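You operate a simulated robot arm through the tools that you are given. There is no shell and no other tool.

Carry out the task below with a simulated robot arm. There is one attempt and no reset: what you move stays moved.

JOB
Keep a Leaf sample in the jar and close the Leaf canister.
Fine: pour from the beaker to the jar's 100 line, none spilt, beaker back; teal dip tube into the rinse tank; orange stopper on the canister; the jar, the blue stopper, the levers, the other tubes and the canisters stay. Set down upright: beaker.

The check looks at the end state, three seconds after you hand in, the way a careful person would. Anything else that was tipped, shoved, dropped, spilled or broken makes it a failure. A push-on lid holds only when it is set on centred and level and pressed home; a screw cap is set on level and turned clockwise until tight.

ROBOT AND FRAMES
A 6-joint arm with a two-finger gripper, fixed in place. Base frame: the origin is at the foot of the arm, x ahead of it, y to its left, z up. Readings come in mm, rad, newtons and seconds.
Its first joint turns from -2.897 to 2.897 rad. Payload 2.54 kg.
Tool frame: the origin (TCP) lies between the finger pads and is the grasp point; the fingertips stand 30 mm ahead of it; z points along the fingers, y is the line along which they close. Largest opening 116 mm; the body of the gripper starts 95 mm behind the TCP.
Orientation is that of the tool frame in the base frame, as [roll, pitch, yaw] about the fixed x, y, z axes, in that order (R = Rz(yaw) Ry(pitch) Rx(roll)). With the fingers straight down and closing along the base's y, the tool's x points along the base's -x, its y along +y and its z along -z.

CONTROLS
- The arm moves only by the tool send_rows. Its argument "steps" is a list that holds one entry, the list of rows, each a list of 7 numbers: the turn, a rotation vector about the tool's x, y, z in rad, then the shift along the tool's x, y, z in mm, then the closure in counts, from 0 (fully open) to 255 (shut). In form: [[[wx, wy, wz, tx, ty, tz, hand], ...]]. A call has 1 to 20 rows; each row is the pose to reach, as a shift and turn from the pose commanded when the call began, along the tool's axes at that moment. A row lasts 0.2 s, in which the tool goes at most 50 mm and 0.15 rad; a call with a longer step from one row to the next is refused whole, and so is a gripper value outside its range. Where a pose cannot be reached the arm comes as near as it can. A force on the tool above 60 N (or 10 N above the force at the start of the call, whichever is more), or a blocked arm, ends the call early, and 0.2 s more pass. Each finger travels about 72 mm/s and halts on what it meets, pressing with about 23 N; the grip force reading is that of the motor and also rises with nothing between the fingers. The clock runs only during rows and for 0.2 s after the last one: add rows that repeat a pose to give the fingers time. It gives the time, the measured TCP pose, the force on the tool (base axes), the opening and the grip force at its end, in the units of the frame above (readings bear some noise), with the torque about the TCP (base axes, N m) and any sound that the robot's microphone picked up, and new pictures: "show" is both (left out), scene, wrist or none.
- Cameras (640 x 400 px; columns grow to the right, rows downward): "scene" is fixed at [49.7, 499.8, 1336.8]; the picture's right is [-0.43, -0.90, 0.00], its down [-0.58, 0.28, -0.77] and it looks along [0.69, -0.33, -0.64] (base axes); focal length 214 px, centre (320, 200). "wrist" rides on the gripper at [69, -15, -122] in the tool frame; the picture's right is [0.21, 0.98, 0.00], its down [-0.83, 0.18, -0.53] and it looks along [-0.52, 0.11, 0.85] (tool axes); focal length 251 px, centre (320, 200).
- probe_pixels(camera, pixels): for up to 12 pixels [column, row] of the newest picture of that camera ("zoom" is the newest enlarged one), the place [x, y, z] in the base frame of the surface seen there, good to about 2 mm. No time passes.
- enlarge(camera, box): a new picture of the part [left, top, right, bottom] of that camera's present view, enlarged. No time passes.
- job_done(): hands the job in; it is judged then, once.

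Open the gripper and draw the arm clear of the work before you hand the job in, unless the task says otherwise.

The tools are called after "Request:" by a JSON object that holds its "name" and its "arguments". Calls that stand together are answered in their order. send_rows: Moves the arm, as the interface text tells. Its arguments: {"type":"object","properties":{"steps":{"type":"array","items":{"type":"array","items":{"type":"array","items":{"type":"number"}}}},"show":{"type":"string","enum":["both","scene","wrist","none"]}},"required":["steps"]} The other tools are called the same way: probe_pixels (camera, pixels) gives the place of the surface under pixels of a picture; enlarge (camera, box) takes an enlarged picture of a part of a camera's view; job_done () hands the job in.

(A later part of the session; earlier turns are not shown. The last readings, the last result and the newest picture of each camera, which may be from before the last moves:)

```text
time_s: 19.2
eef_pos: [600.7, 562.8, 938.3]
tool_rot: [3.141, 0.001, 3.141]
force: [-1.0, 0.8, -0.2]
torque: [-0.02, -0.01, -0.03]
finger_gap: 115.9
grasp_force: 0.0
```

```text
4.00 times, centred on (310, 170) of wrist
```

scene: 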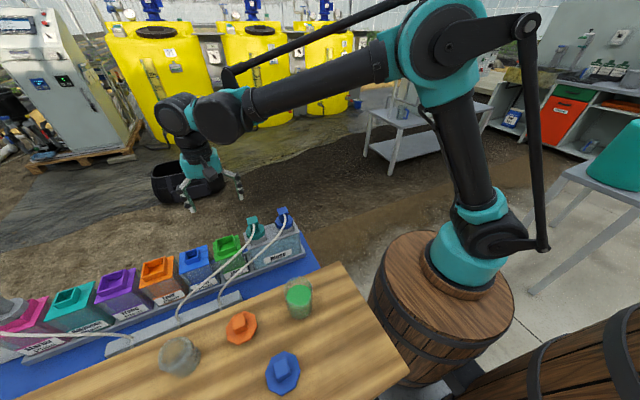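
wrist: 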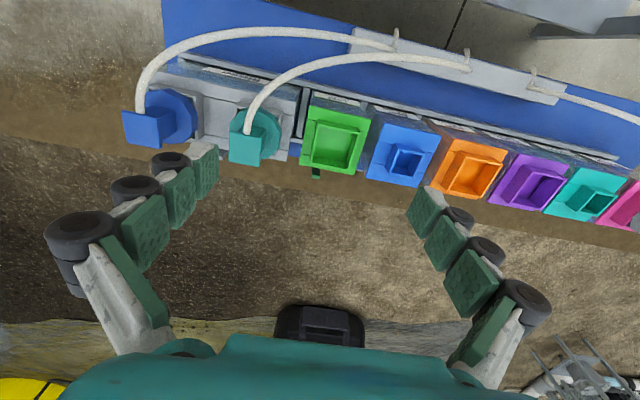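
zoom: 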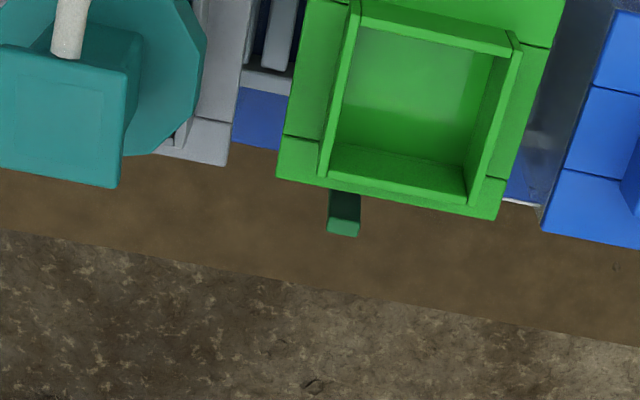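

I zoom on the Leaf opening and probe its collar walls.

Request:
{"name": "enlarge", "arguments": {"camera": "wrist", "box": [290, 115, 386, 175]}}

Request:
{"name": "probe_pixels", "arguments": {"camera": "zoom", "pixels": [[185, 55], [300, 75], [425, 95], [430, 110], [420, 170], [390, 240], [280, 215], [155, 200], [165, 140], [175, 80], [290, 140], [300, 105]]}}

```text
6.67 times, centred on (338, 145) of wrist
```

zoom: 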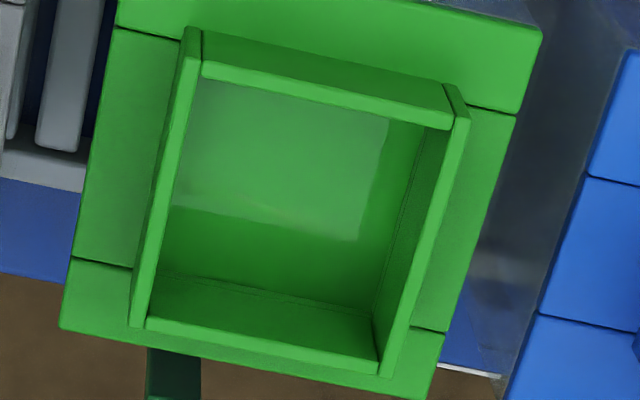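

```text
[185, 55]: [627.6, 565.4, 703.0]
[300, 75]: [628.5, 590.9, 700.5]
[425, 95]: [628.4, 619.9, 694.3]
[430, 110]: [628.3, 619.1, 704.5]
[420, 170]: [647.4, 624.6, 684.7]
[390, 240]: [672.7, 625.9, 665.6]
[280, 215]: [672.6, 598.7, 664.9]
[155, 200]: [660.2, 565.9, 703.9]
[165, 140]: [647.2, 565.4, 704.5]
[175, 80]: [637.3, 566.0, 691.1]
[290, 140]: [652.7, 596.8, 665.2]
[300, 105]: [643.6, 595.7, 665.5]
```

Leaf opening centre is about (659.5, 597), collar top z≈704. I now travel over to the orange stopper at high z to inspect it.

Request:
{"name": "send_rows", "arguments": {"steps": [[[0, 0, 0, 40, 0, -10, 0], [0, 0, 0, 80, 2, -15, 0], [0, 0, 0, 120, 4, -15, 0], [0, 0, 0, 160, 6, -15, 0], [0, 0, 0, 200, 8, -15, 0], [0, 0, 0, 240, 10, -15, 0], [0, 0, 0, 280, 10, -15, 0], [0, 0, 0, 320, 10, -15, 0], [0, 0, 0, 320, 10, -15, 0]]], "show": "both"}}

Request:
{"name": "enlarge", "arguments": {"camera": "wrist", "box": [200, 60, 440, 210]}}

```text
time_s: 21.2
eef_pos: [277.5, 574.2, 958.5]
tool_rot: [-3.142, -0.002, -3.142]
force: [-0.2, 0.2, 0.2]
torque: [0.02, -0.01, -0.03]
finger_gap: 116.2
grasp_force: 0.0
```

scene: 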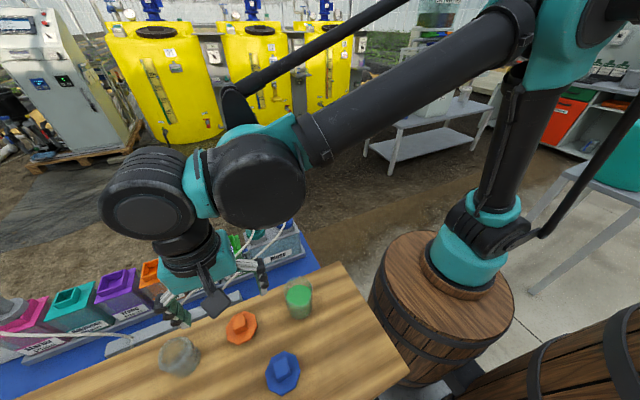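
wrist: 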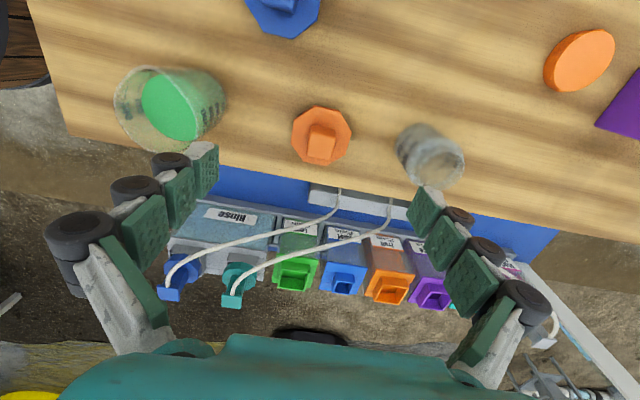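

```text
2.67 times, centred on (320, 135) of wrist
```

zoom: 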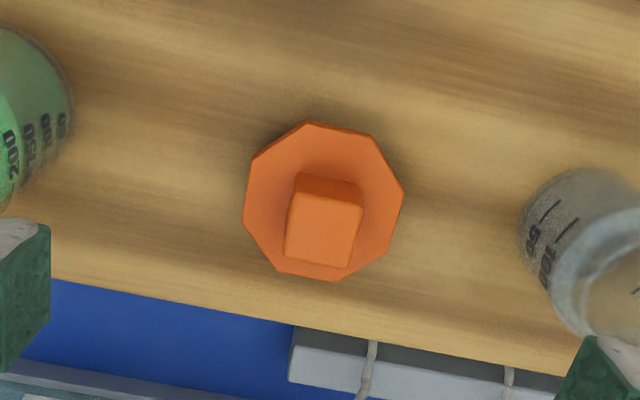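

The stopper is at (321,135) in the wrist view. I zoom and probe its handle and disc corners, and the beaker and jar.

Request:
{"name": "enlarge", "arguments": {"camera": "wrist", "box": [284, 98, 364, 173]}}

Request:
{"name": "probe_pixels", "arguments": {"camera": "zoom", "pixels": [[200, 160], [330, 185], [180, 300], [320, 320], [250, 240], [215, 130], [360, 80], [430, 210], [90, 200], [220, 75], [370, 300], [130, 300]]}}

```text
5.33 times, centred on (324, 136) of wrist
```

zoom: 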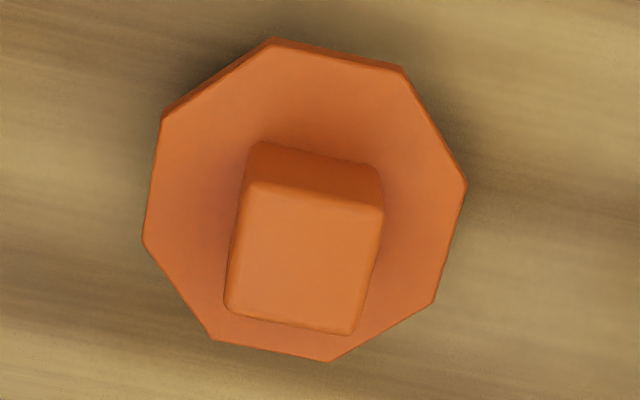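

```text
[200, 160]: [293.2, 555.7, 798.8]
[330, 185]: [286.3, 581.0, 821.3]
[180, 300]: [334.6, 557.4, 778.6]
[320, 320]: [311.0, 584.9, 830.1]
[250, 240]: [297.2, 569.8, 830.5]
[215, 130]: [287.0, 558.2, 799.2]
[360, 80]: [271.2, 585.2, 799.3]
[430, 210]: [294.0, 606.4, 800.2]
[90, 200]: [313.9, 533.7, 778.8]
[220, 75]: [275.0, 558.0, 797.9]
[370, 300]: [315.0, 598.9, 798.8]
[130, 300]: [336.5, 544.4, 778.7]
```

Request:
{"name": "probe_pixels", "arguments": {"camera": "zoom", "pixels": [[255, 190], [378, 212], [232, 305], [352, 328], [305, 255], [165, 125], [148, 235], [215, 330], [330, 355], [430, 298], [462, 190], [400, 75]]}}

Request:
{"name": "probe_pixels", "arguments": {"camera": "wrist", "pixels": [[122, 100], [150, 72], [185, 100], [165, 110], [200, 78], [222, 100], [215, 135], [160, 150], [125, 130], [430, 160], [430, 145], [410, 140]]}}

Request:
{"name": "enlarge", "arguments": {"camera": "wrist", "box": [100, 50, 240, 160]}}

Request:
{"name": "enlarge", "arguments": {"camera": "wrist", "box": [370, 100, 490, 200]}}

```text
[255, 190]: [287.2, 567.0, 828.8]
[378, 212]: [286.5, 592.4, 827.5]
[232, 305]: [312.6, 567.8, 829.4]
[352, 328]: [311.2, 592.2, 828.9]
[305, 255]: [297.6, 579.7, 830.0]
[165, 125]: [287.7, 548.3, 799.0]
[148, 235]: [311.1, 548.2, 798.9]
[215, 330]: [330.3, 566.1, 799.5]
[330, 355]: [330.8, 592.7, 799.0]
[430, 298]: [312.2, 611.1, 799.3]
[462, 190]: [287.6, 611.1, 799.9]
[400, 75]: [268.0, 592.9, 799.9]
```

```text
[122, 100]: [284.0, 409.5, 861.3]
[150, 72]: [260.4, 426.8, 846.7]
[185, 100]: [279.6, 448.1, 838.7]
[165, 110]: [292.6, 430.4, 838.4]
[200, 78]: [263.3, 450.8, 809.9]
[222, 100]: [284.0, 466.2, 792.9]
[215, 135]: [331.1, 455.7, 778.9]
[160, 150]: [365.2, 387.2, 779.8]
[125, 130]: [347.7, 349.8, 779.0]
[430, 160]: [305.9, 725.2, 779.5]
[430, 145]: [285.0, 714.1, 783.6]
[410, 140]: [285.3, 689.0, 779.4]
```

```text
3.64 times, centred on (170, 105) of wrist
```

zoom: 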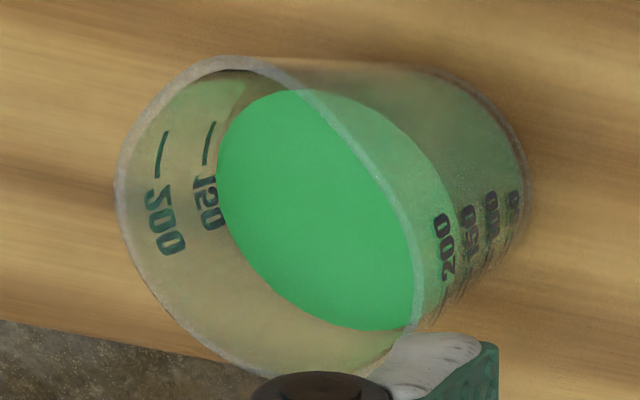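

```text
4.00 times, centred on (430, 150) of wrist
```

zoom: 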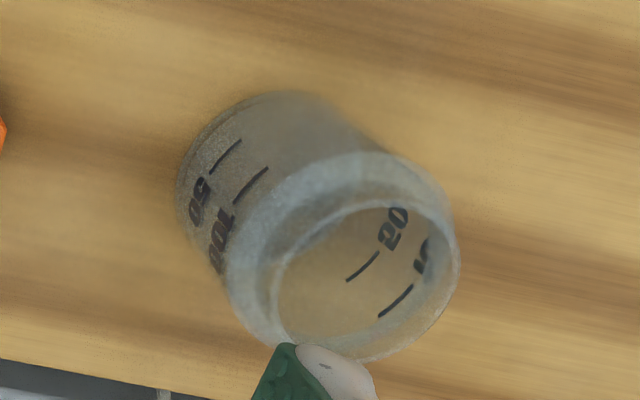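

I probe the jar's rim in the newest zoom (rim ring around (340,290)).

Request:
{"name": "probe_pixels", "arguments": {"camera": "zoom", "pixels": [[445, 230], [420, 320], [365, 355], [290, 335], [240, 270], [300, 180], [380, 165], [330, 215], [430, 190], [450, 265], [270, 310], [200, 150]]}}

Request:
{"name": "enlarge", "arguments": {"camera": "scene", "box": [148, 325, 212, 385]}}

Request:
{"name": "probe_pixels", "arguments": {"camera": "zoom", "pixels": [[120, 200], [200, 110], [300, 90], [400, 140], [440, 230], [150, 300], [250, 340], [350, 330], [300, 250], [450, 300], [380, 380], [200, 200]]}}

```text
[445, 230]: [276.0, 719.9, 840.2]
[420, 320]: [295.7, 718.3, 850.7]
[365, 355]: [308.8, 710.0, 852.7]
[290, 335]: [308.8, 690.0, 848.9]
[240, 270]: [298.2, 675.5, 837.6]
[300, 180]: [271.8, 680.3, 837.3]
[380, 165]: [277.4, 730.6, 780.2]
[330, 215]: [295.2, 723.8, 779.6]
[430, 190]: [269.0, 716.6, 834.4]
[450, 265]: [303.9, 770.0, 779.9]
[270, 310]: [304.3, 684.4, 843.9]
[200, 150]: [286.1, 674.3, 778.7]
```

```text
6.67 times, centred on (180, 355) of scene
```

zoom: 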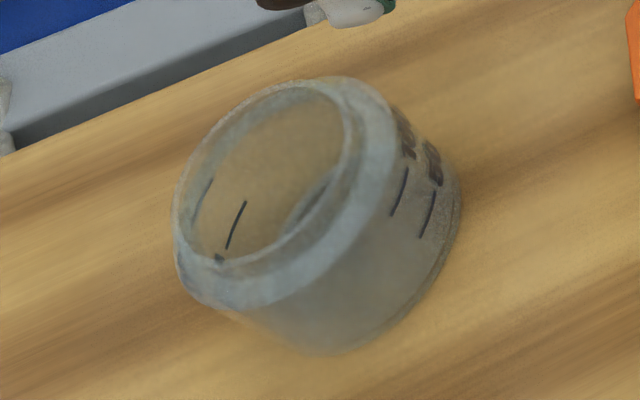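

```text
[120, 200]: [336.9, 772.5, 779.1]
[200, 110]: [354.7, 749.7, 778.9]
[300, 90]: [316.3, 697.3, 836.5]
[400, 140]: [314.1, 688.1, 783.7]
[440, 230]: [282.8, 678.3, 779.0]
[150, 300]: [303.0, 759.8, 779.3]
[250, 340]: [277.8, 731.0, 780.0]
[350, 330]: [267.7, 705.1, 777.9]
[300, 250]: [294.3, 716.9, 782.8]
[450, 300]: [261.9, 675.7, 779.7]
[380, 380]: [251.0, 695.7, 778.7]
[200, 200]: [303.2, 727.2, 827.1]
```

The orange stopper's 25 mm handle is centred at (299.5, 579.7), z 799–830; its octagonal disc is ~68 mm wide. I narrow the fingers to ~66 mm, move above it and stop ~40 mm higher to check alignment.

Request:
{"name": "send_rows", "arguments": {"steps": [[[0, 0, 0, -22, 5.5, 20, 110], [0, 0, 0, -22, 5.5, 50, 110], [0, 0, 0, -22, 5.5, 80, 110], [0, 0, 0, -22, 5.5, 80, 110], [0, 0, 0, -22, 5.5, 80, 110]]], "show": "both"}}

Request:
{"name": "probe_pixels", "arguments": {"camera": "scene", "pixels": [[425, 270], [505, 285], [463, 295], [440, 290], [480, 240], [500, 215], [515, 170], [560, 30], [150, 215], [260, 180], [190, 245], [220, 160]]}}

```text
time_s: 22.4
eef_pos: [297.1, 577.4, 877.5]
tool_rot: [-3.141, -0.001, 3.14]
force: [-0.5, 0.3, 0.3]
torque: [0.01, 0.01, -0.01]
finger_gap: 65.9
grasp_force: 0.0
```

scene: 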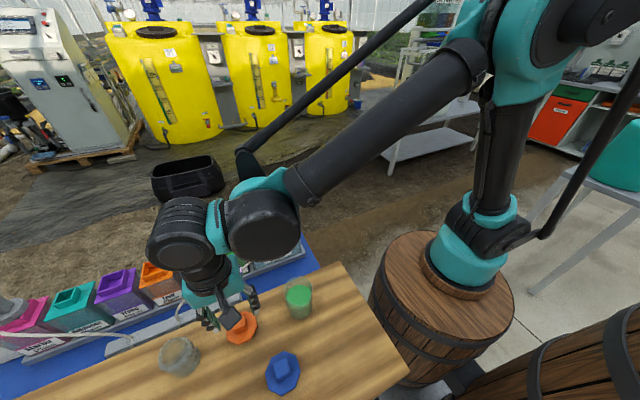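
wrist: 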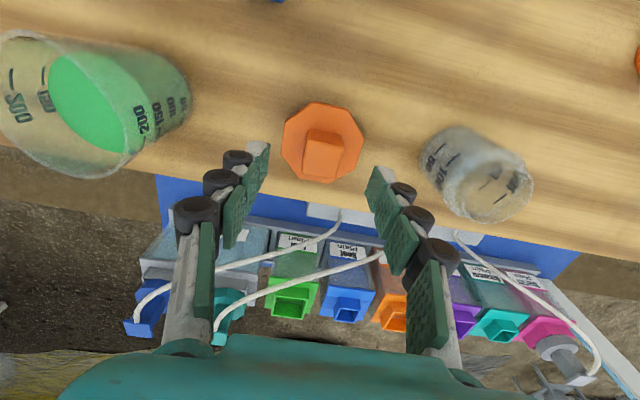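

```text
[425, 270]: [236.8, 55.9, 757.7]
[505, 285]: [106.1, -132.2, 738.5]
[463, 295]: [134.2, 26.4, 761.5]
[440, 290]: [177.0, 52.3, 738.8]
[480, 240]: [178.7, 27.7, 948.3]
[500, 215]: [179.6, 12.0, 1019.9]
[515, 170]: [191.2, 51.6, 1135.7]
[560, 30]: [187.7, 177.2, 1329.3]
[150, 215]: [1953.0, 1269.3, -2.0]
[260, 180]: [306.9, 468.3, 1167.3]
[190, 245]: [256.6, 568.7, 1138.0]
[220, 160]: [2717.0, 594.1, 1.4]
```

The handle top (~322,163) is about 2–3 mm off the tool axis, agreeing with the reading. I correct by 2.4 mm/2 mm, descend 45 mm and close on the handle.

Request:
{"name": "send_rows", "arguments": {"steps": [[[0, 0, 0, -2.4, 2, 10, 110], [0, 0, 0, -2.4, 2, 25, 110], [0, 0, 0, -2.4, 2, 38, 110], [0, 0, 0, -2.4, 2, 44.5, 110], [0, 0, 0, -2.4, 2, 44.5, 110]]], "show": "both"}}

Request:
{"name": "enlarge", "arguments": {"camera": "wrist", "box": [240, 100, 400, 220]}}

Request:
{"name": "enlarge", "arguments": {"camera": "scene", "box": [190, 290, 290, 360]}}

```text
time_s: 23.6
eef_pos: [301.0, 581.2, 834.2]
tool_rot: [3.141, -0.002, 3.141]
force: [0.0, 0.5, 0.0]
torque: [0.0, -0.01, 0.02]
finger_gap: 66.1
grasp_force: 0.0
```

scene: 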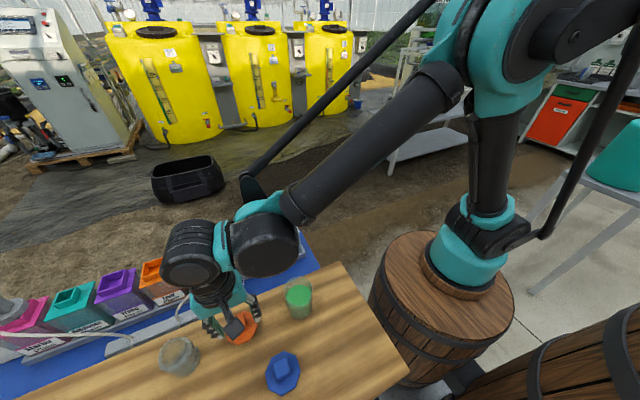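
wrist: 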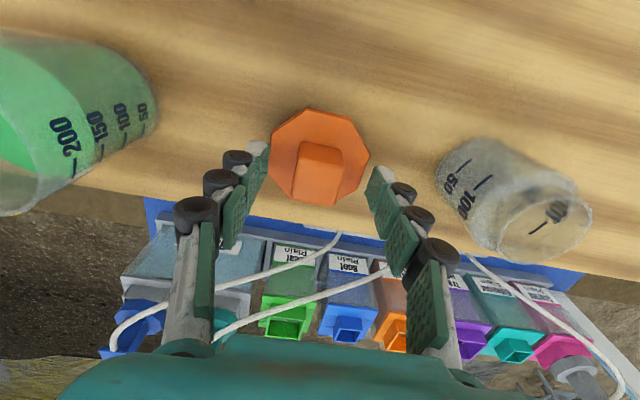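

```text
3.33 times, centred on (320, 160) of wrist
```

zoom: 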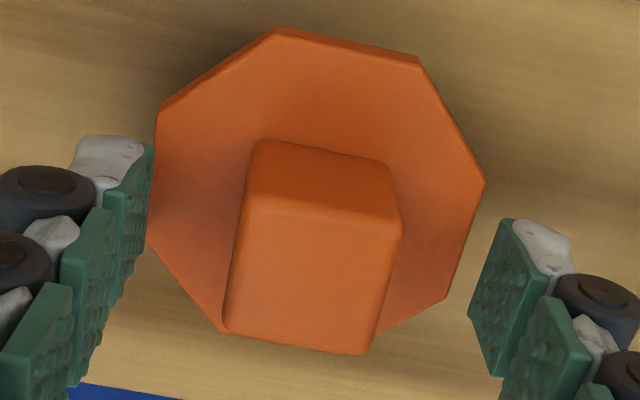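

```text
5.71 times, centred on (240, 325) of scene
```

zoom: 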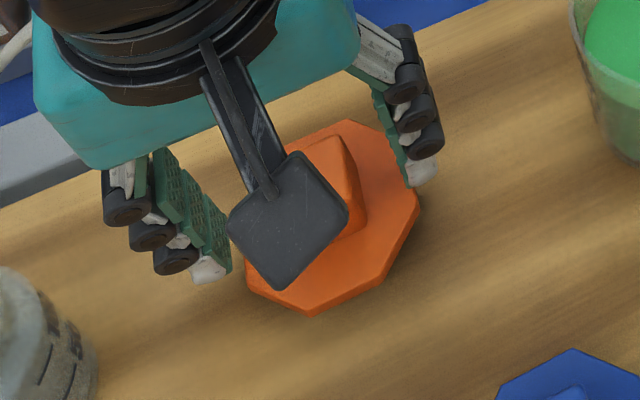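

Fingers straddle the handle evenly with tips just above the disc. I close the gripper.

Request:
{"name": "send_rows", "arguments": {"steps": [[[0, 0, 0, 0, 0, 0, 255], [0, 0, 0, 0, 0, 0, 255], [0, 0, 0, 0, 0, 0, 255], [0, 0, 0, 0, 0, 0, 255]]], "show": "wrist"}}

```text
time_s: 24.6
eef_pos: [300.9, 581.8, 834.7]
tool_rot: [-3.141, 0.0, 3.141]
force: [0.9, 0.3, 0.3]
torque: [0.02, -0.01, 0.0]
finger_gap: 26.8
grasp_force: 22.6
```

wrist: 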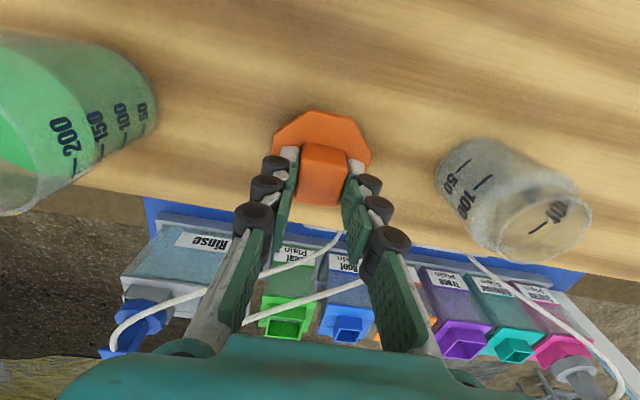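

Gripped (26.8 mm). I lift 80 mm and inspect the stopper's underside shape in the scene view.

Request:
{"name": "send_rows", "arguments": {"steps": [[[0, 0, 0, 0, 0, -10, 255], [0, 0, 0, 0, 0, -30, 255], [0, 0, 0, 0, 0, -60, 255], [0, 0, 0, 0, 0, -100, 255], [0, 0, 0, 0, 0, -130, 255], [0, 0, 0, 0, 0, -130, 255]]], "show": "both"}}

Request:
{"name": "enlarge", "arguments": {"camera": "scene", "box": [150, 240, 290, 340]}}

Request:
{"name": "enlarge", "arguments": {"camera": "wrist", "box": [260, 90, 380, 190]}}

```text
time_s: 26.0
eef_pos: [300.7, 582.4, 962.2]
tool_rot: [-3.141, 0.0, -3.141]
force: [0.4, 1.1, 0.3]
torque: [0.02, 0.0, -0.01]
finger_gap: 26.7
grasp_force: 23.4
```

scene: 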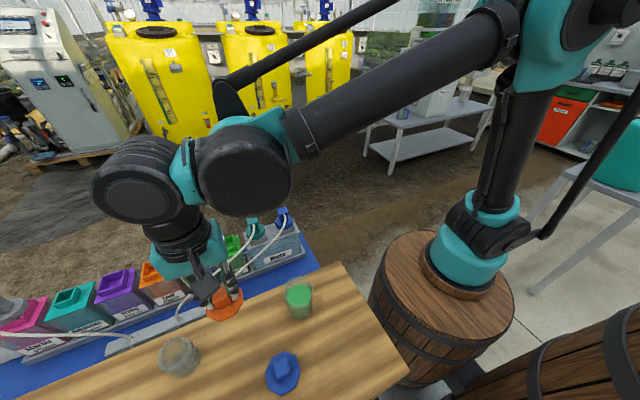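
wrist: 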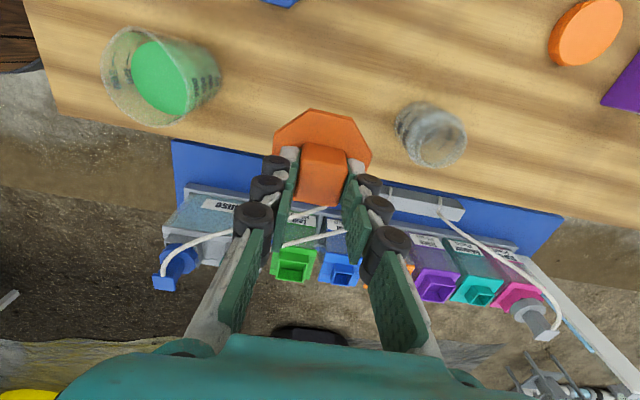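

```text
4.00 times, centred on (220, 290) of scene
```

zoom: 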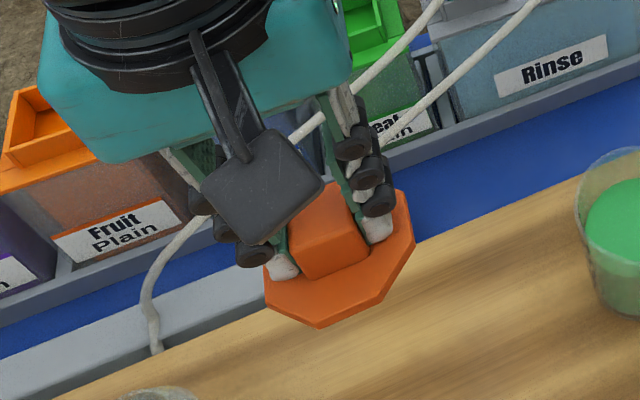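

```text
4.00 times, centred on (320, 140) of wrist
```

zoom: 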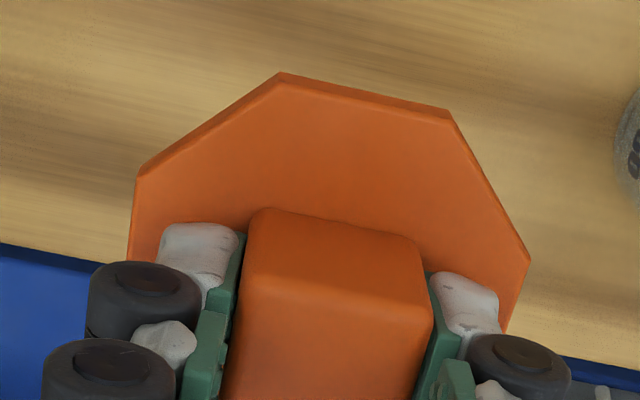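

I carry the stopper over to the Leaf opening (x +360, y +15), keeping z≈962.

Request:
{"name": "send_rows", "arguments": {"steps": [[[0, 0, 0, -40, 2, 0, 255], [0, 0, 0, -80, 4, 0, 255], [0, 0, 0, -120, 6, 0, 255], [0, 0, 0, -160, 8, 0, 255], [0, 0, 0, -200, 10, 0, 255], [0, 0, 0, -240, 12, 0, 255], [0, 0, 0, -280, 14, 0, 255], [0, 0, 0, -320, 15, 0, 255], [0, 0, 0, -345, 15, 0, 255], [0, 0, 0, -360, 15, 0, 255], [0, 0, 0, -360, 15, 0, 255], [0, 0, 0, -360, 15, 40, 255], [0, 0, 0, -360, 15, 80, 255], [0, 0, 0, -360, 15, 110, 255], [0, 0, 0, -360, 15, 110, 255]]], "show": "both"}}

Request:
{"name": "enlarge", "arguments": {"camera": "wrist", "box": [240, 60, 400, 180]}}

Request:
{"name": "enlarge", "arguments": {"camera": "scene", "box": [170, 180, 298, 260]}}

```text
time_s: 29.2
eef_pos: [661.9, 594.1, 852.5]
tool_rot: [-3.141, -0.001, 3.141]
force: [0.5, 0.6, -0.3]
torque: [-0.01, 0.01, 0.02]
finger_gap: 26.9
grasp_force: 23.4
```

scene: 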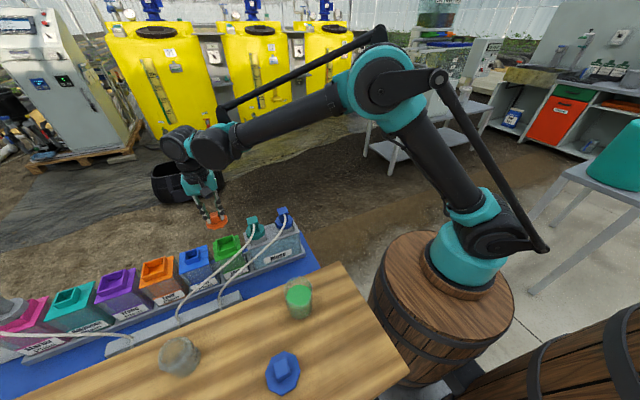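
wrist: 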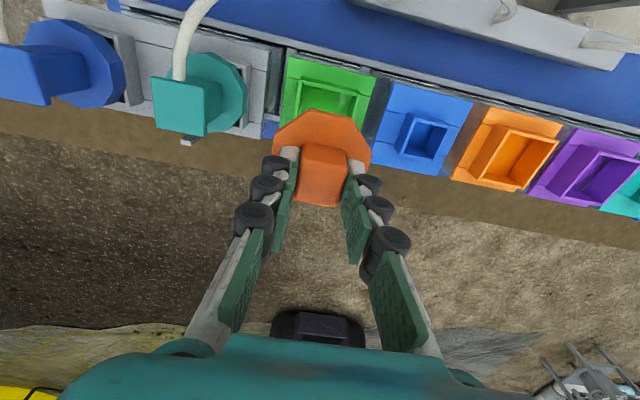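

```text
3.33 times, centred on (320, 120) of wrist
```

zoom: 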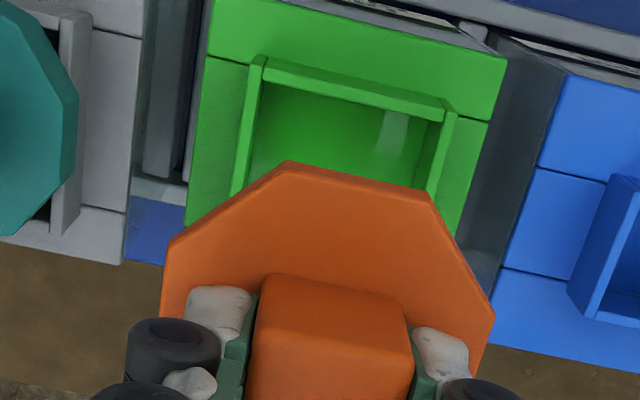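

```text
5.00 times, centred on (234, 220) of scene
```

zoom: 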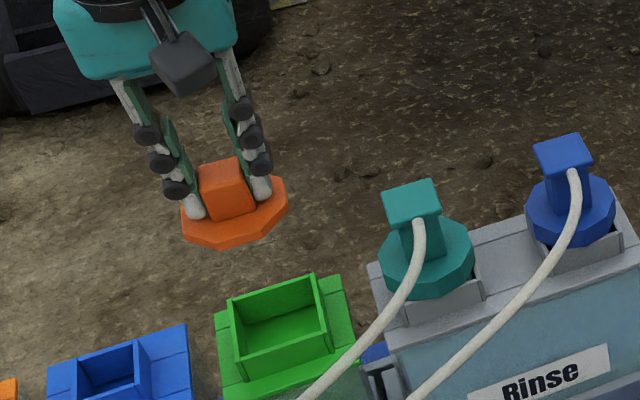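

I probe the stopper disc's vertices in the scene zoom to get its exact centre relative to the collar.

Request:
{"name": "probe_pixels", "arguments": {"camera": "zoom", "pixels": [[184, 222], [188, 234], [217, 240], [258, 228], [284, 195], [286, 180], [215, 165], [235, 160], [225, 218], [230, 300], [315, 280], [330, 350]]}}

Request:
{"name": "enlarge", "arguments": {"camera": "wrist", "box": [260, 90, 380, 190]}}

Request:
{"name": "probe_pixels", "arguments": {"camera": "zoom", "pixels": [[138, 180], [280, 78], [445, 112], [525, 260], [140, 220], [512, 300], [255, 215], [410, 245], [300, 130], [340, 300]]}}

```text
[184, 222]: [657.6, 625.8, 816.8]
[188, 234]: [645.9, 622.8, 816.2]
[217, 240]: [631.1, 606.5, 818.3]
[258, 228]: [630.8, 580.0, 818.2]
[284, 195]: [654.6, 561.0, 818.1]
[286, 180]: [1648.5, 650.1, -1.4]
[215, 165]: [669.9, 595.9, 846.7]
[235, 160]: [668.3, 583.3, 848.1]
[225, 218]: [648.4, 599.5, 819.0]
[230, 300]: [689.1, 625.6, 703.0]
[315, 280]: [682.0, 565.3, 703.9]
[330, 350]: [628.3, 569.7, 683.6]
```

```text
4.00 times, centred on (320, 140) of wrist
```

zoom: 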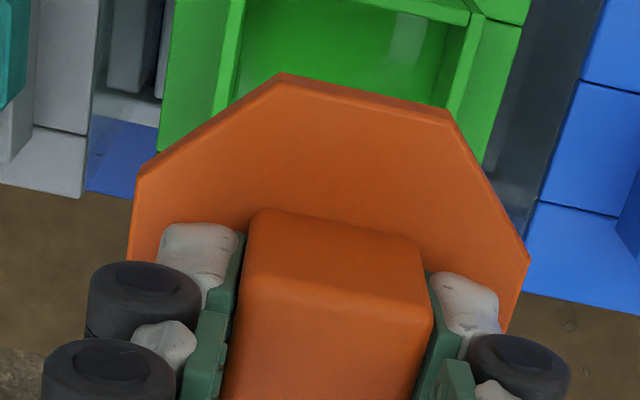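

```text
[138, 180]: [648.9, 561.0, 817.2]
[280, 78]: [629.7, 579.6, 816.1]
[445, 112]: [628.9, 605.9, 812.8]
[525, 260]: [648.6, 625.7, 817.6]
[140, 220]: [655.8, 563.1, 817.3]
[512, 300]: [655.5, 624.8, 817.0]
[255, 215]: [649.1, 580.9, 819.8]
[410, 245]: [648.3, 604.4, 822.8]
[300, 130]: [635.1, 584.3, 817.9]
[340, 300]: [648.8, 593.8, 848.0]
```

Stopper centre is at about (661, 593); the opening is at (659.5, 596.8). I correct by −1.5/+3.6 mm and descend 75 mm to just above the collar.

Request:
{"name": "send_rows", "arguments": {"steps": [[[0, 0, 0, 1.5, 3.6, 10, 255], [0, 0, 0, 1.5, 3.6, 30, 255], [0, 0, 0, 1.5, 3.6, 50, 255], [0, 0, 0, 1.5, 3.6, 66, 255], [0, 0, 0, 1.5, 3.6, 75, 255], [0, 0, 0, 1.5, 3.6, 75, 255], [0, 0, 0, 1.5, 3.6, 75, 255]]], "show": "both"}}

Request:
{"name": "enlarge", "arguments": {"camera": "scene", "box": [190, 200, 286, 260]}}

Request:
{"name": "enlarge", "arguments": {"camera": "wrist", "box": [250, 80, 390, 180]}}

```text
time_s: 30.8
eef_pos: [661.0, 600.0, 779.0]
tool_rot: [3.141, 0.0, -3.141]
force: [-0.1, -1.4, -0.3]
torque: [-0.02, 0.0, 0.01]
finger_gap: 26.8
grasp_force: 23.0
```

scene: 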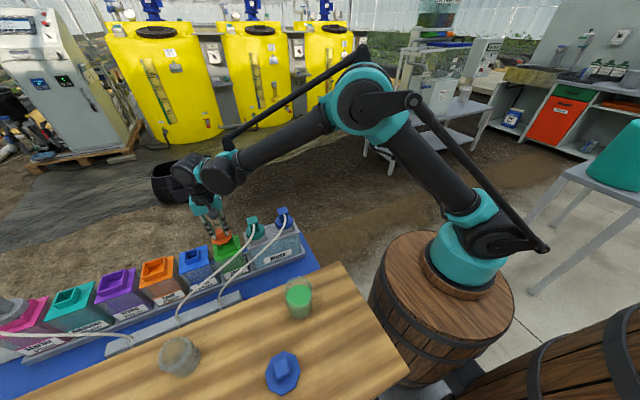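
wrist: 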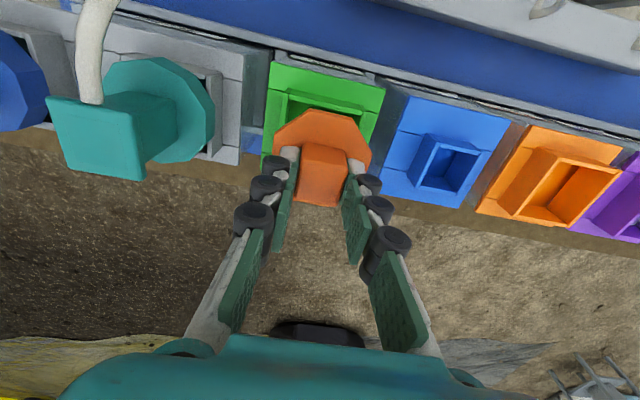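

```text
6.67 times, centred on (238, 230) of scene
```

zoom: 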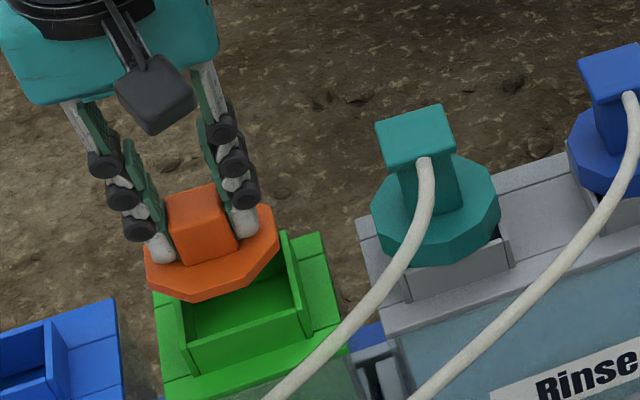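

```text
4.00 times, centred on (320, 130) of wrist
```

zoom: 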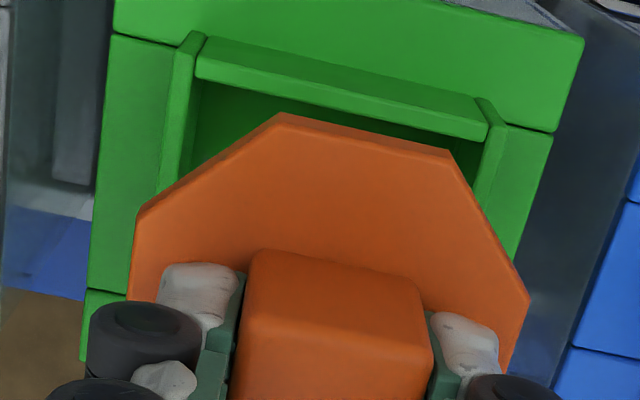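

I probe the disc edges again at this height for the final centring before insertion.

Request:
{"name": "probe_pixels", "arguments": {"camera": "zoom", "pixels": [[140, 225], [282, 120], [446, 155], [524, 298], [136, 262], [512, 340], [183, 80], [490, 130], [165, 170], [480, 190], [340, 90], [200, 130]]}}

Request:
{"name": "enlarge", "arguments": {"camera": "scene", "box": [200, 215, 264, 255]}}

Request:
{"name": "probe_pixels", "arguments": {"camera": "zoom", "pixels": [[120, 215], [135, 245], [140, 265], [215, 255], [280, 240], [285, 255], [350, 210], [355, 150], [380, 160], [160, 270], [420, 300], [120, 230]]}}

```text
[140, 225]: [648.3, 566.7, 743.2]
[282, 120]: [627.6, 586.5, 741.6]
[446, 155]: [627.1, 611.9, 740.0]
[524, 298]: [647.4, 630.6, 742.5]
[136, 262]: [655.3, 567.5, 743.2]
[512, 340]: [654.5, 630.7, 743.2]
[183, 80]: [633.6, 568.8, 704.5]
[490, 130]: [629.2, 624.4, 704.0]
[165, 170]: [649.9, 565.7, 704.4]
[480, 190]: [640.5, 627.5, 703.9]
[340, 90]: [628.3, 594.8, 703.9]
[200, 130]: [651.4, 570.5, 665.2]
```

```text
10.00 times, centred on (232, 235) of scene
```

zoom: 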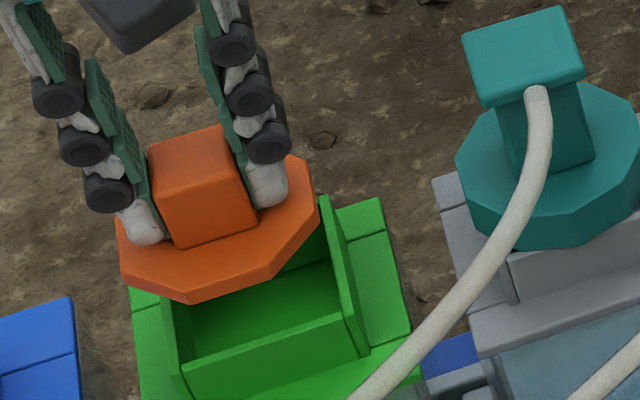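

```text
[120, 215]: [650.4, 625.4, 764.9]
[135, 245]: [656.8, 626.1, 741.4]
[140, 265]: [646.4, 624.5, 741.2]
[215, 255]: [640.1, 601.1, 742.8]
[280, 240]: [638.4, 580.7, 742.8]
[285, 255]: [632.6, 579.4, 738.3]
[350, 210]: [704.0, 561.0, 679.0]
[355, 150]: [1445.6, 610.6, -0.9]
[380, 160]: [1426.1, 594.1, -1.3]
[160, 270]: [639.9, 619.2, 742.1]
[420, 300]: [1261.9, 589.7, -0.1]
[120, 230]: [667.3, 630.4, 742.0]
```

The stopper now measures centre (658.8, 599); opening (659.5, 596.7). I correct +0.7/−2.3 mm and descend 12 mm, then re-measure.

Request:
{"name": "send_rows", "arguments": {"steps": [[[0, 0, 0, -0.7, -2.3, 4, 255], [0, 0, 0, -0.7, -2.3, 8, 255], [0, 0, 0, -0.7, -2.3, 12, 255], [0, 0, 0, -0.7, -2.3, 12, 255], [0, 0, 0, -0.7, -2.3, 12, 255]]], "show": "both"}}

Request:
{"name": "enlarge", "arguments": {"camera": "wrist", "box": [250, 80, 390, 180]}}

Request:
{"name": "probe_pixels", "arguments": {"camera": "zoom", "pixels": [[140, 225], [282, 120], [446, 155], [524, 298], [136, 262], [512, 340], [183, 80], [490, 130], [165, 170], [480, 190], [340, 90], [200, 130]]}}

```text
time_s: 32.0
eef_pos: [661.9, 598.3, 766.4]
tool_rot: [3.141, 0.001, -3.141]
force: [-0.5, 0.0, -0.9]
torque: [-0.04, 0.03, 0.04]
finger_gap: 26.9
grasp_force: 22.8
```

scene: 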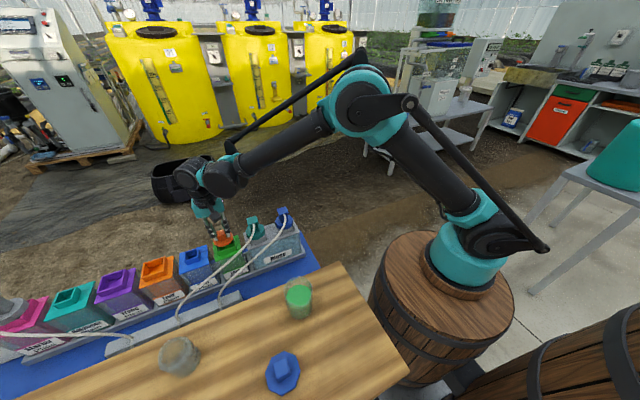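
wrist: 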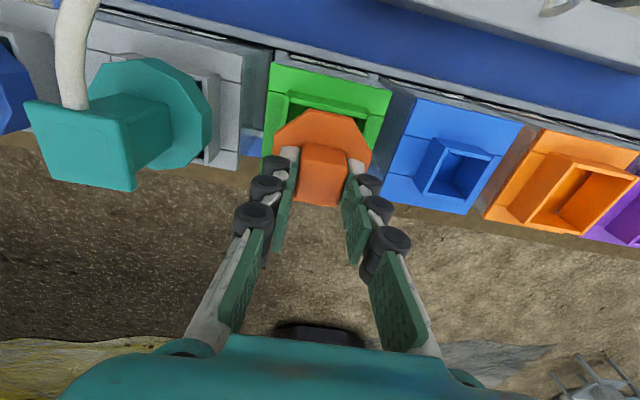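

```text
4.00 times, centred on (320, 130) of wrist
```

zoom: 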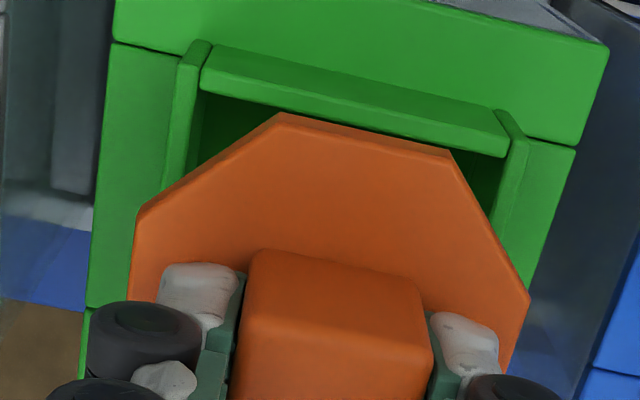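

```text
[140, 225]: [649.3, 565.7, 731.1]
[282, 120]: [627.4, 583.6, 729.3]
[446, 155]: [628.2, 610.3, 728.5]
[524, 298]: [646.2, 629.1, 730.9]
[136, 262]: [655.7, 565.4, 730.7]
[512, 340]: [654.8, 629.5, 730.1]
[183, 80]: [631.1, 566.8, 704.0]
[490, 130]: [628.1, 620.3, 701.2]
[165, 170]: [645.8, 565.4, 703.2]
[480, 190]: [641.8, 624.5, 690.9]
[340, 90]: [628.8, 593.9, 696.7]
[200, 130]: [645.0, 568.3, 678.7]
```

Now centred within about 0.5 mm. I lower in 2 mm steps to engage the plug and watch the force.

Request:
{"name": "send_rows", "arguments": {"steps": [[[0, 0, 0, 0, -0.4, 3, 255], [0, 0, 0, 0, -0.4, 6, 255], [0, 0, 0, 0, -0.4, 8, 255], [0, 0, 0, 0, -0.4, 10, 255], [0, 0, 0, 0, -0.4, 10, 255]]], "show": "none"}}

Request:
{"name": "enlarge", "arguments": {"camera": "scene", "box": [200, 215, 264, 255]}}

```text
time_s: 33.2
eef_pos: [661.1, 597.2, 756.4]
tool_rot: [-3.141, 0.001, -3.14]
force: [-0.4, -0.7, 0.3]
torque: [-0.01, -0.02, 0.01]
finger_gap: 27.0
grasp_force: 22.9
```

```text
10.00 times, centred on (232, 235) of scene
```

zoom: 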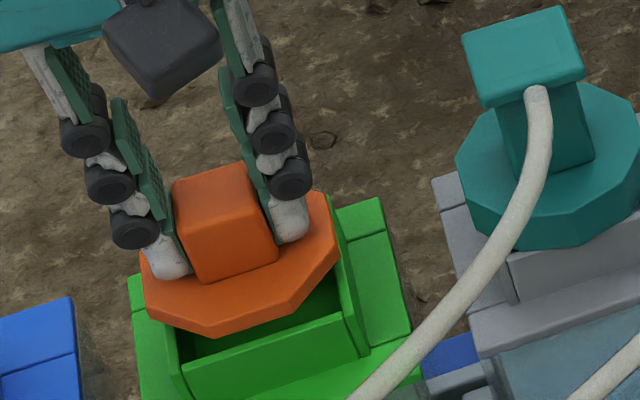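

No contact yet; I keep lowering in 1.5 mm steps for 8 mm more.

Request:
{"name": "send_rows", "arguments": {"steps": [[[0, 0, 0, 0, 0, 1.5, 255], [0, 0, 0, 0, 0, 3, 255], [0, 0, 0, 0, 0, 4.5, 255], [0, 0, 0, 0, 0, 6, 255], [0, 0, 0, 0, 0, 6, 255]]], "show": "none"}}

Request:
{"name": "enlarge", "arguments": {"camera": "scene", "box": [200, 215, 264, 255]}}

Request:
{"name": "enlarge", "arguments": {"camera": "wrist", "box": [250, 80, 390, 180]}}

```text
time_s: 34.4
eef_pos: [660.7, 596.7, 750.1]
tool_rot: [3.141, -0.001, 3.141]
force: [-0.5, -0.4, 0.0]
torque: [0.02, 0.0, -0.01]
finger_gap: 26.7
grasp_force: 23.3
```

```text
10.00 times, centred on (232, 235) of scene
```

zoom: 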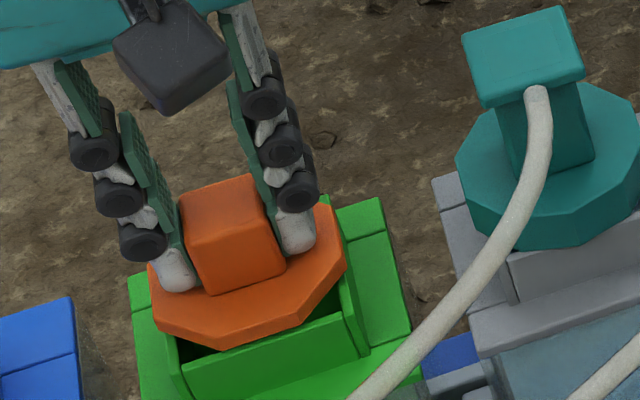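

```text
4.00 times, centred on (320, 130) of wrist
```

zoom: 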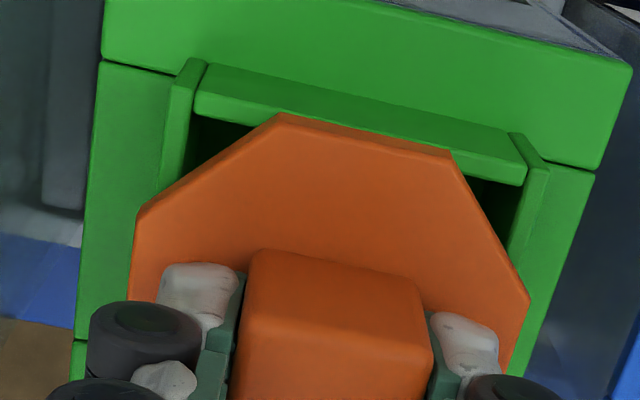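

Still free; disc top is near z≈715, close to the collar. I continue in 1 mm steps.

Request:
{"name": "send_rows", "arguments": {"steps": [[[0, 0, 0, 0, 0, 1, 255], [0, 0, 0, 0, 0, 2, 255], [0, 0, 0, 0, 0, 3, 255], [0, 0, 0, 0, 0, 4, 255], [0, 0, 0, 0, 0, 4, 255]]], "show": "none"}}

Request:
{"name": "enlarge", "arguments": {"camera": "scene", "box": [200, 215, 264, 255]}}

Request:
{"name": "probe_pixels", "arguments": {"camera": "zoom", "pixels": [[170, 310], [230, 320], [320, 260], [220, 335], [240, 360], [300, 330], [360, 320], [170, 345], [165, 330], [240, 180]]}}

```text
time_s: 35.6
eef_pos: [663.1, 596.2, 746.8]
tool_rot: [3.142, -0.002, -3.141]
force: [0.8, 0.9, 11.9]
torque: [0.06, 0.01, 0.0]
finger_gap: 27.0
grasp_force: 22.9
```

```text
10.00 times, centred on (232, 235) of scene
```

zoom: 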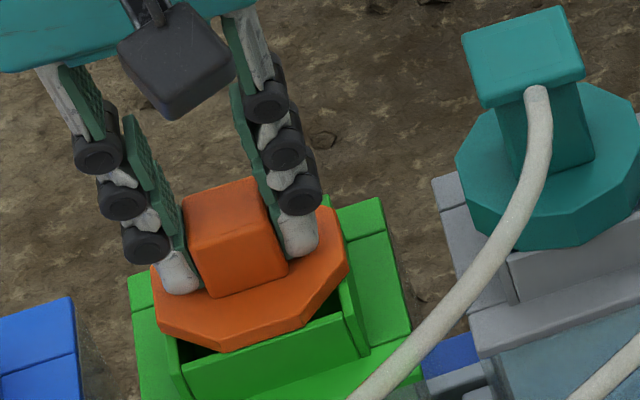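

```text
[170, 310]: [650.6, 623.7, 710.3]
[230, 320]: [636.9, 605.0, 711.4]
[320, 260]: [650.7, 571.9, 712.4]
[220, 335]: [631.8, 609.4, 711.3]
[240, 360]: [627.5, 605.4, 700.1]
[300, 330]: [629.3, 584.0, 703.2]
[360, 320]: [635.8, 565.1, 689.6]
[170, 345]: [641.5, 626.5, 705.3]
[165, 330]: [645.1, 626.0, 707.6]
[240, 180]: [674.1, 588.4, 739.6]
```

Contact at 12 N with the disc top at z≈711.5 – the disc meets the collar (704). I press further down in 1 mm steps to push it home.

Request:
{"name": "send_rows", "arguments": {"steps": [[[0, 0, 0, 0, 0, 1, 255], [0, 0, 0, 0, 0, 2, 255], [0, 0, 0, 0, 0, 3, 255], [0, 0, 0, 0, 0, 3, 255], [0, 0, 0, 0, 0, 3, 255]]], "show": "none"}}

Request:
{"name": "enlarge", "arguments": {"camera": "scene", "box": [200, 215, 264, 255]}}

Request:
{"name": "probe_pixels", "arguments": {"camera": "zoom", "pixels": [[170, 310], [230, 325], [320, 260], [220, 338], [240, 360], [300, 330], [360, 320], [335, 245], [250, 310], [240, 185]]}}

```text
time_s: 36.8
eef_pos: [661.7, 596.7, 743.5]
tool_rot: [3.141, 0.0, -3.141]
force: [5.0, -2.5, 21.8]
torque: [-0.15, -0.12, 0.02]
finger_gap: 26.7
grasp_force: 23.3
```

```text
10.00 times, centred on (232, 235) of scene
```

zoom: 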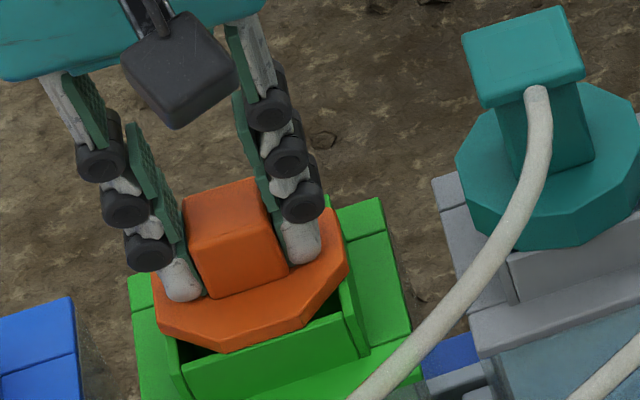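

```text
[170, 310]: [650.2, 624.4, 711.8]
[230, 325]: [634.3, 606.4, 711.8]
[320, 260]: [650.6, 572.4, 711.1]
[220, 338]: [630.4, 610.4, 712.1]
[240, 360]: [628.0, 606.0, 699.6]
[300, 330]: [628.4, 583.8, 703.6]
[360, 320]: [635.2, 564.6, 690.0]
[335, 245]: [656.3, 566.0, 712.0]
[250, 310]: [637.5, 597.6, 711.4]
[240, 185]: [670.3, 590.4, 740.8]
```

The disc is unmoved (711.7) and the fingers slid a little; the tips are almost on the disc. I press 4 mm more so the tips push the disc directly, to make sure it is home.

Request:
{"name": "send_rows", "arguments": {"steps": [[[0, 0, 0, 0, 0, 1, 255], [0, 0, 0, 0, 0, 2, 255], [0, 0, 0, 0, 0, 3, 255], [0, 0, 0, 0, 0, 4, 255], [0, 0, 0, 0, 0, 4, 255]]], "show": "none"}}

Request:
{"name": "enlarge", "arguments": {"camera": "scene", "box": [200, 215, 264, 255]}}

Request:
{"name": "probe_pixels", "arguments": {"camera": "zoom", "pixels": [[170, 310], [230, 325], [320, 260], [220, 338], [240, 360], [300, 330], [360, 320], [335, 245], [250, 310], [240, 185]]}}

```text
time_s: 38.0
eef_pos: [661.2, 596.9, 742.4]
tool_rot: [3.141, 0.001, 3.14]
force: [7.9, 5.3, 59.5]
torque: [0.07, -0.24, 0.0]
finger_gap: 26.8
grasp_force: 22.8
```

```text
10.00 times, centred on (232, 235) of scene
```

zoom: 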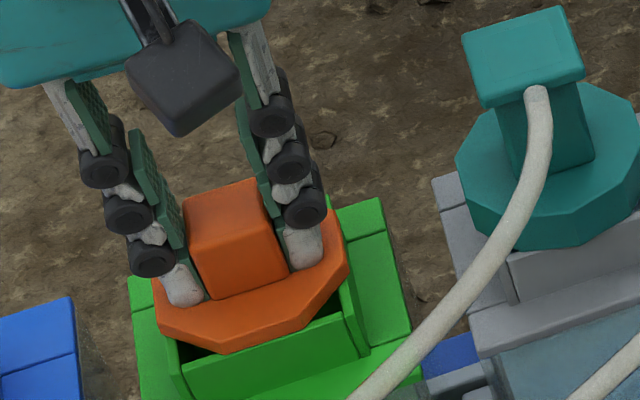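

```text
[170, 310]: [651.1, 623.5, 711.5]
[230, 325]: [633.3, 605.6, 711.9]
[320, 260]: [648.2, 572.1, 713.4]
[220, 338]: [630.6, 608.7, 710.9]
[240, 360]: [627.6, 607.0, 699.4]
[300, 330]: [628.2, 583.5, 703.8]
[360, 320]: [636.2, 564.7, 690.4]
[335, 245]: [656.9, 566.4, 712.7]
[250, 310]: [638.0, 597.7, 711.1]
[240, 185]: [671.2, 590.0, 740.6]
```

Pressed with 59 N; the disc stays level at z≈711.5, seated. I relax the push by 3 mm, open the fingers, and rise.

Request:
{"name": "send_rows", "arguments": {"steps": [[[0, 0, 0, 0, 0, -1.5, 255], [0, 0, 0, 0, 0, -3, 255], [0, 0, 0, 0, 0, -3, 180], [0, 0, 0, 0, 0, -3, 130], [0, 0, 0, 0, 0, -3, 130], [0, 0, 0, 0, 0, -15, 130], [0, 0, 0, 0, 0, -45, 130], [0, 0, 0, 0, 0, -85, 130], [0, 0, 0, 0, 0, -125, 130], [0, 0, 0, 0, 0, -165, 130], [0, 0, 0, 0, 0, -165, 130]]], "show": "both"}}

Request:
{"name": "enlarge", "arguments": {"camera": "scene", "box": [190, 200, 286, 260]}}

Request:
{"name": "enlarge", "arguments": {"camera": "wrist", "box": [250, 80, 390, 180]}}

```text
time_s: 40.4
eef_pos: [658.4, 598.5, 907.9]
tool_rot: [3.141, -0.001, -3.14]
force: [-0.2, -0.7, 0.4]
torque: [-0.02, 0.0, -0.01]
finger_gap: 56.7
grasp_force: 0.1
```

scene: 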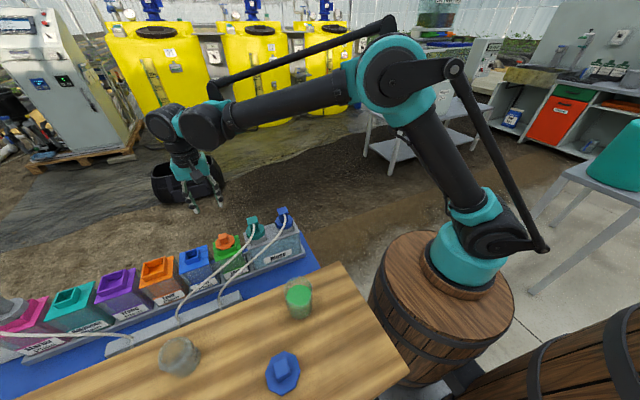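
wrist: 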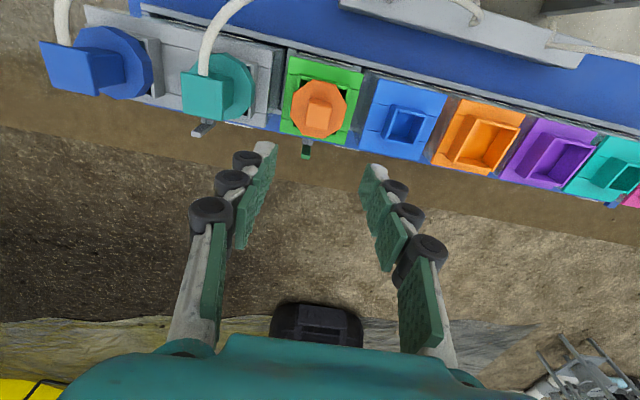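

```text
6.67 times, centred on (238, 230) of scene
```

zoom: 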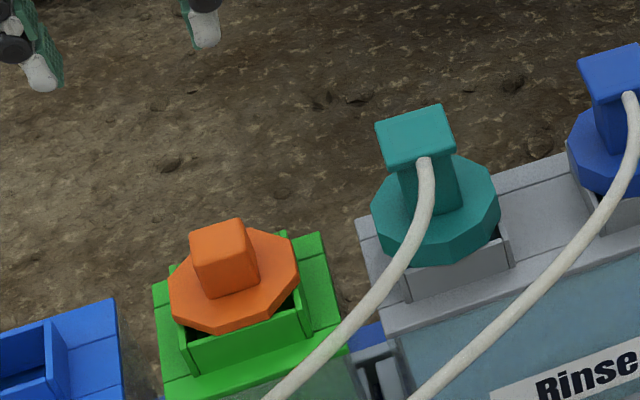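

```text
4.00 times, centred on (320, 130) of wrist
```

zoom: 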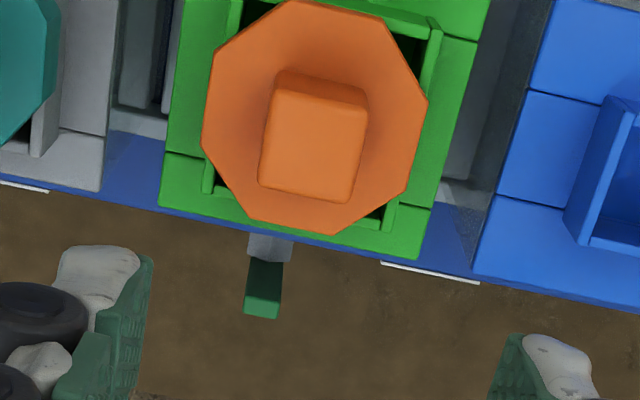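

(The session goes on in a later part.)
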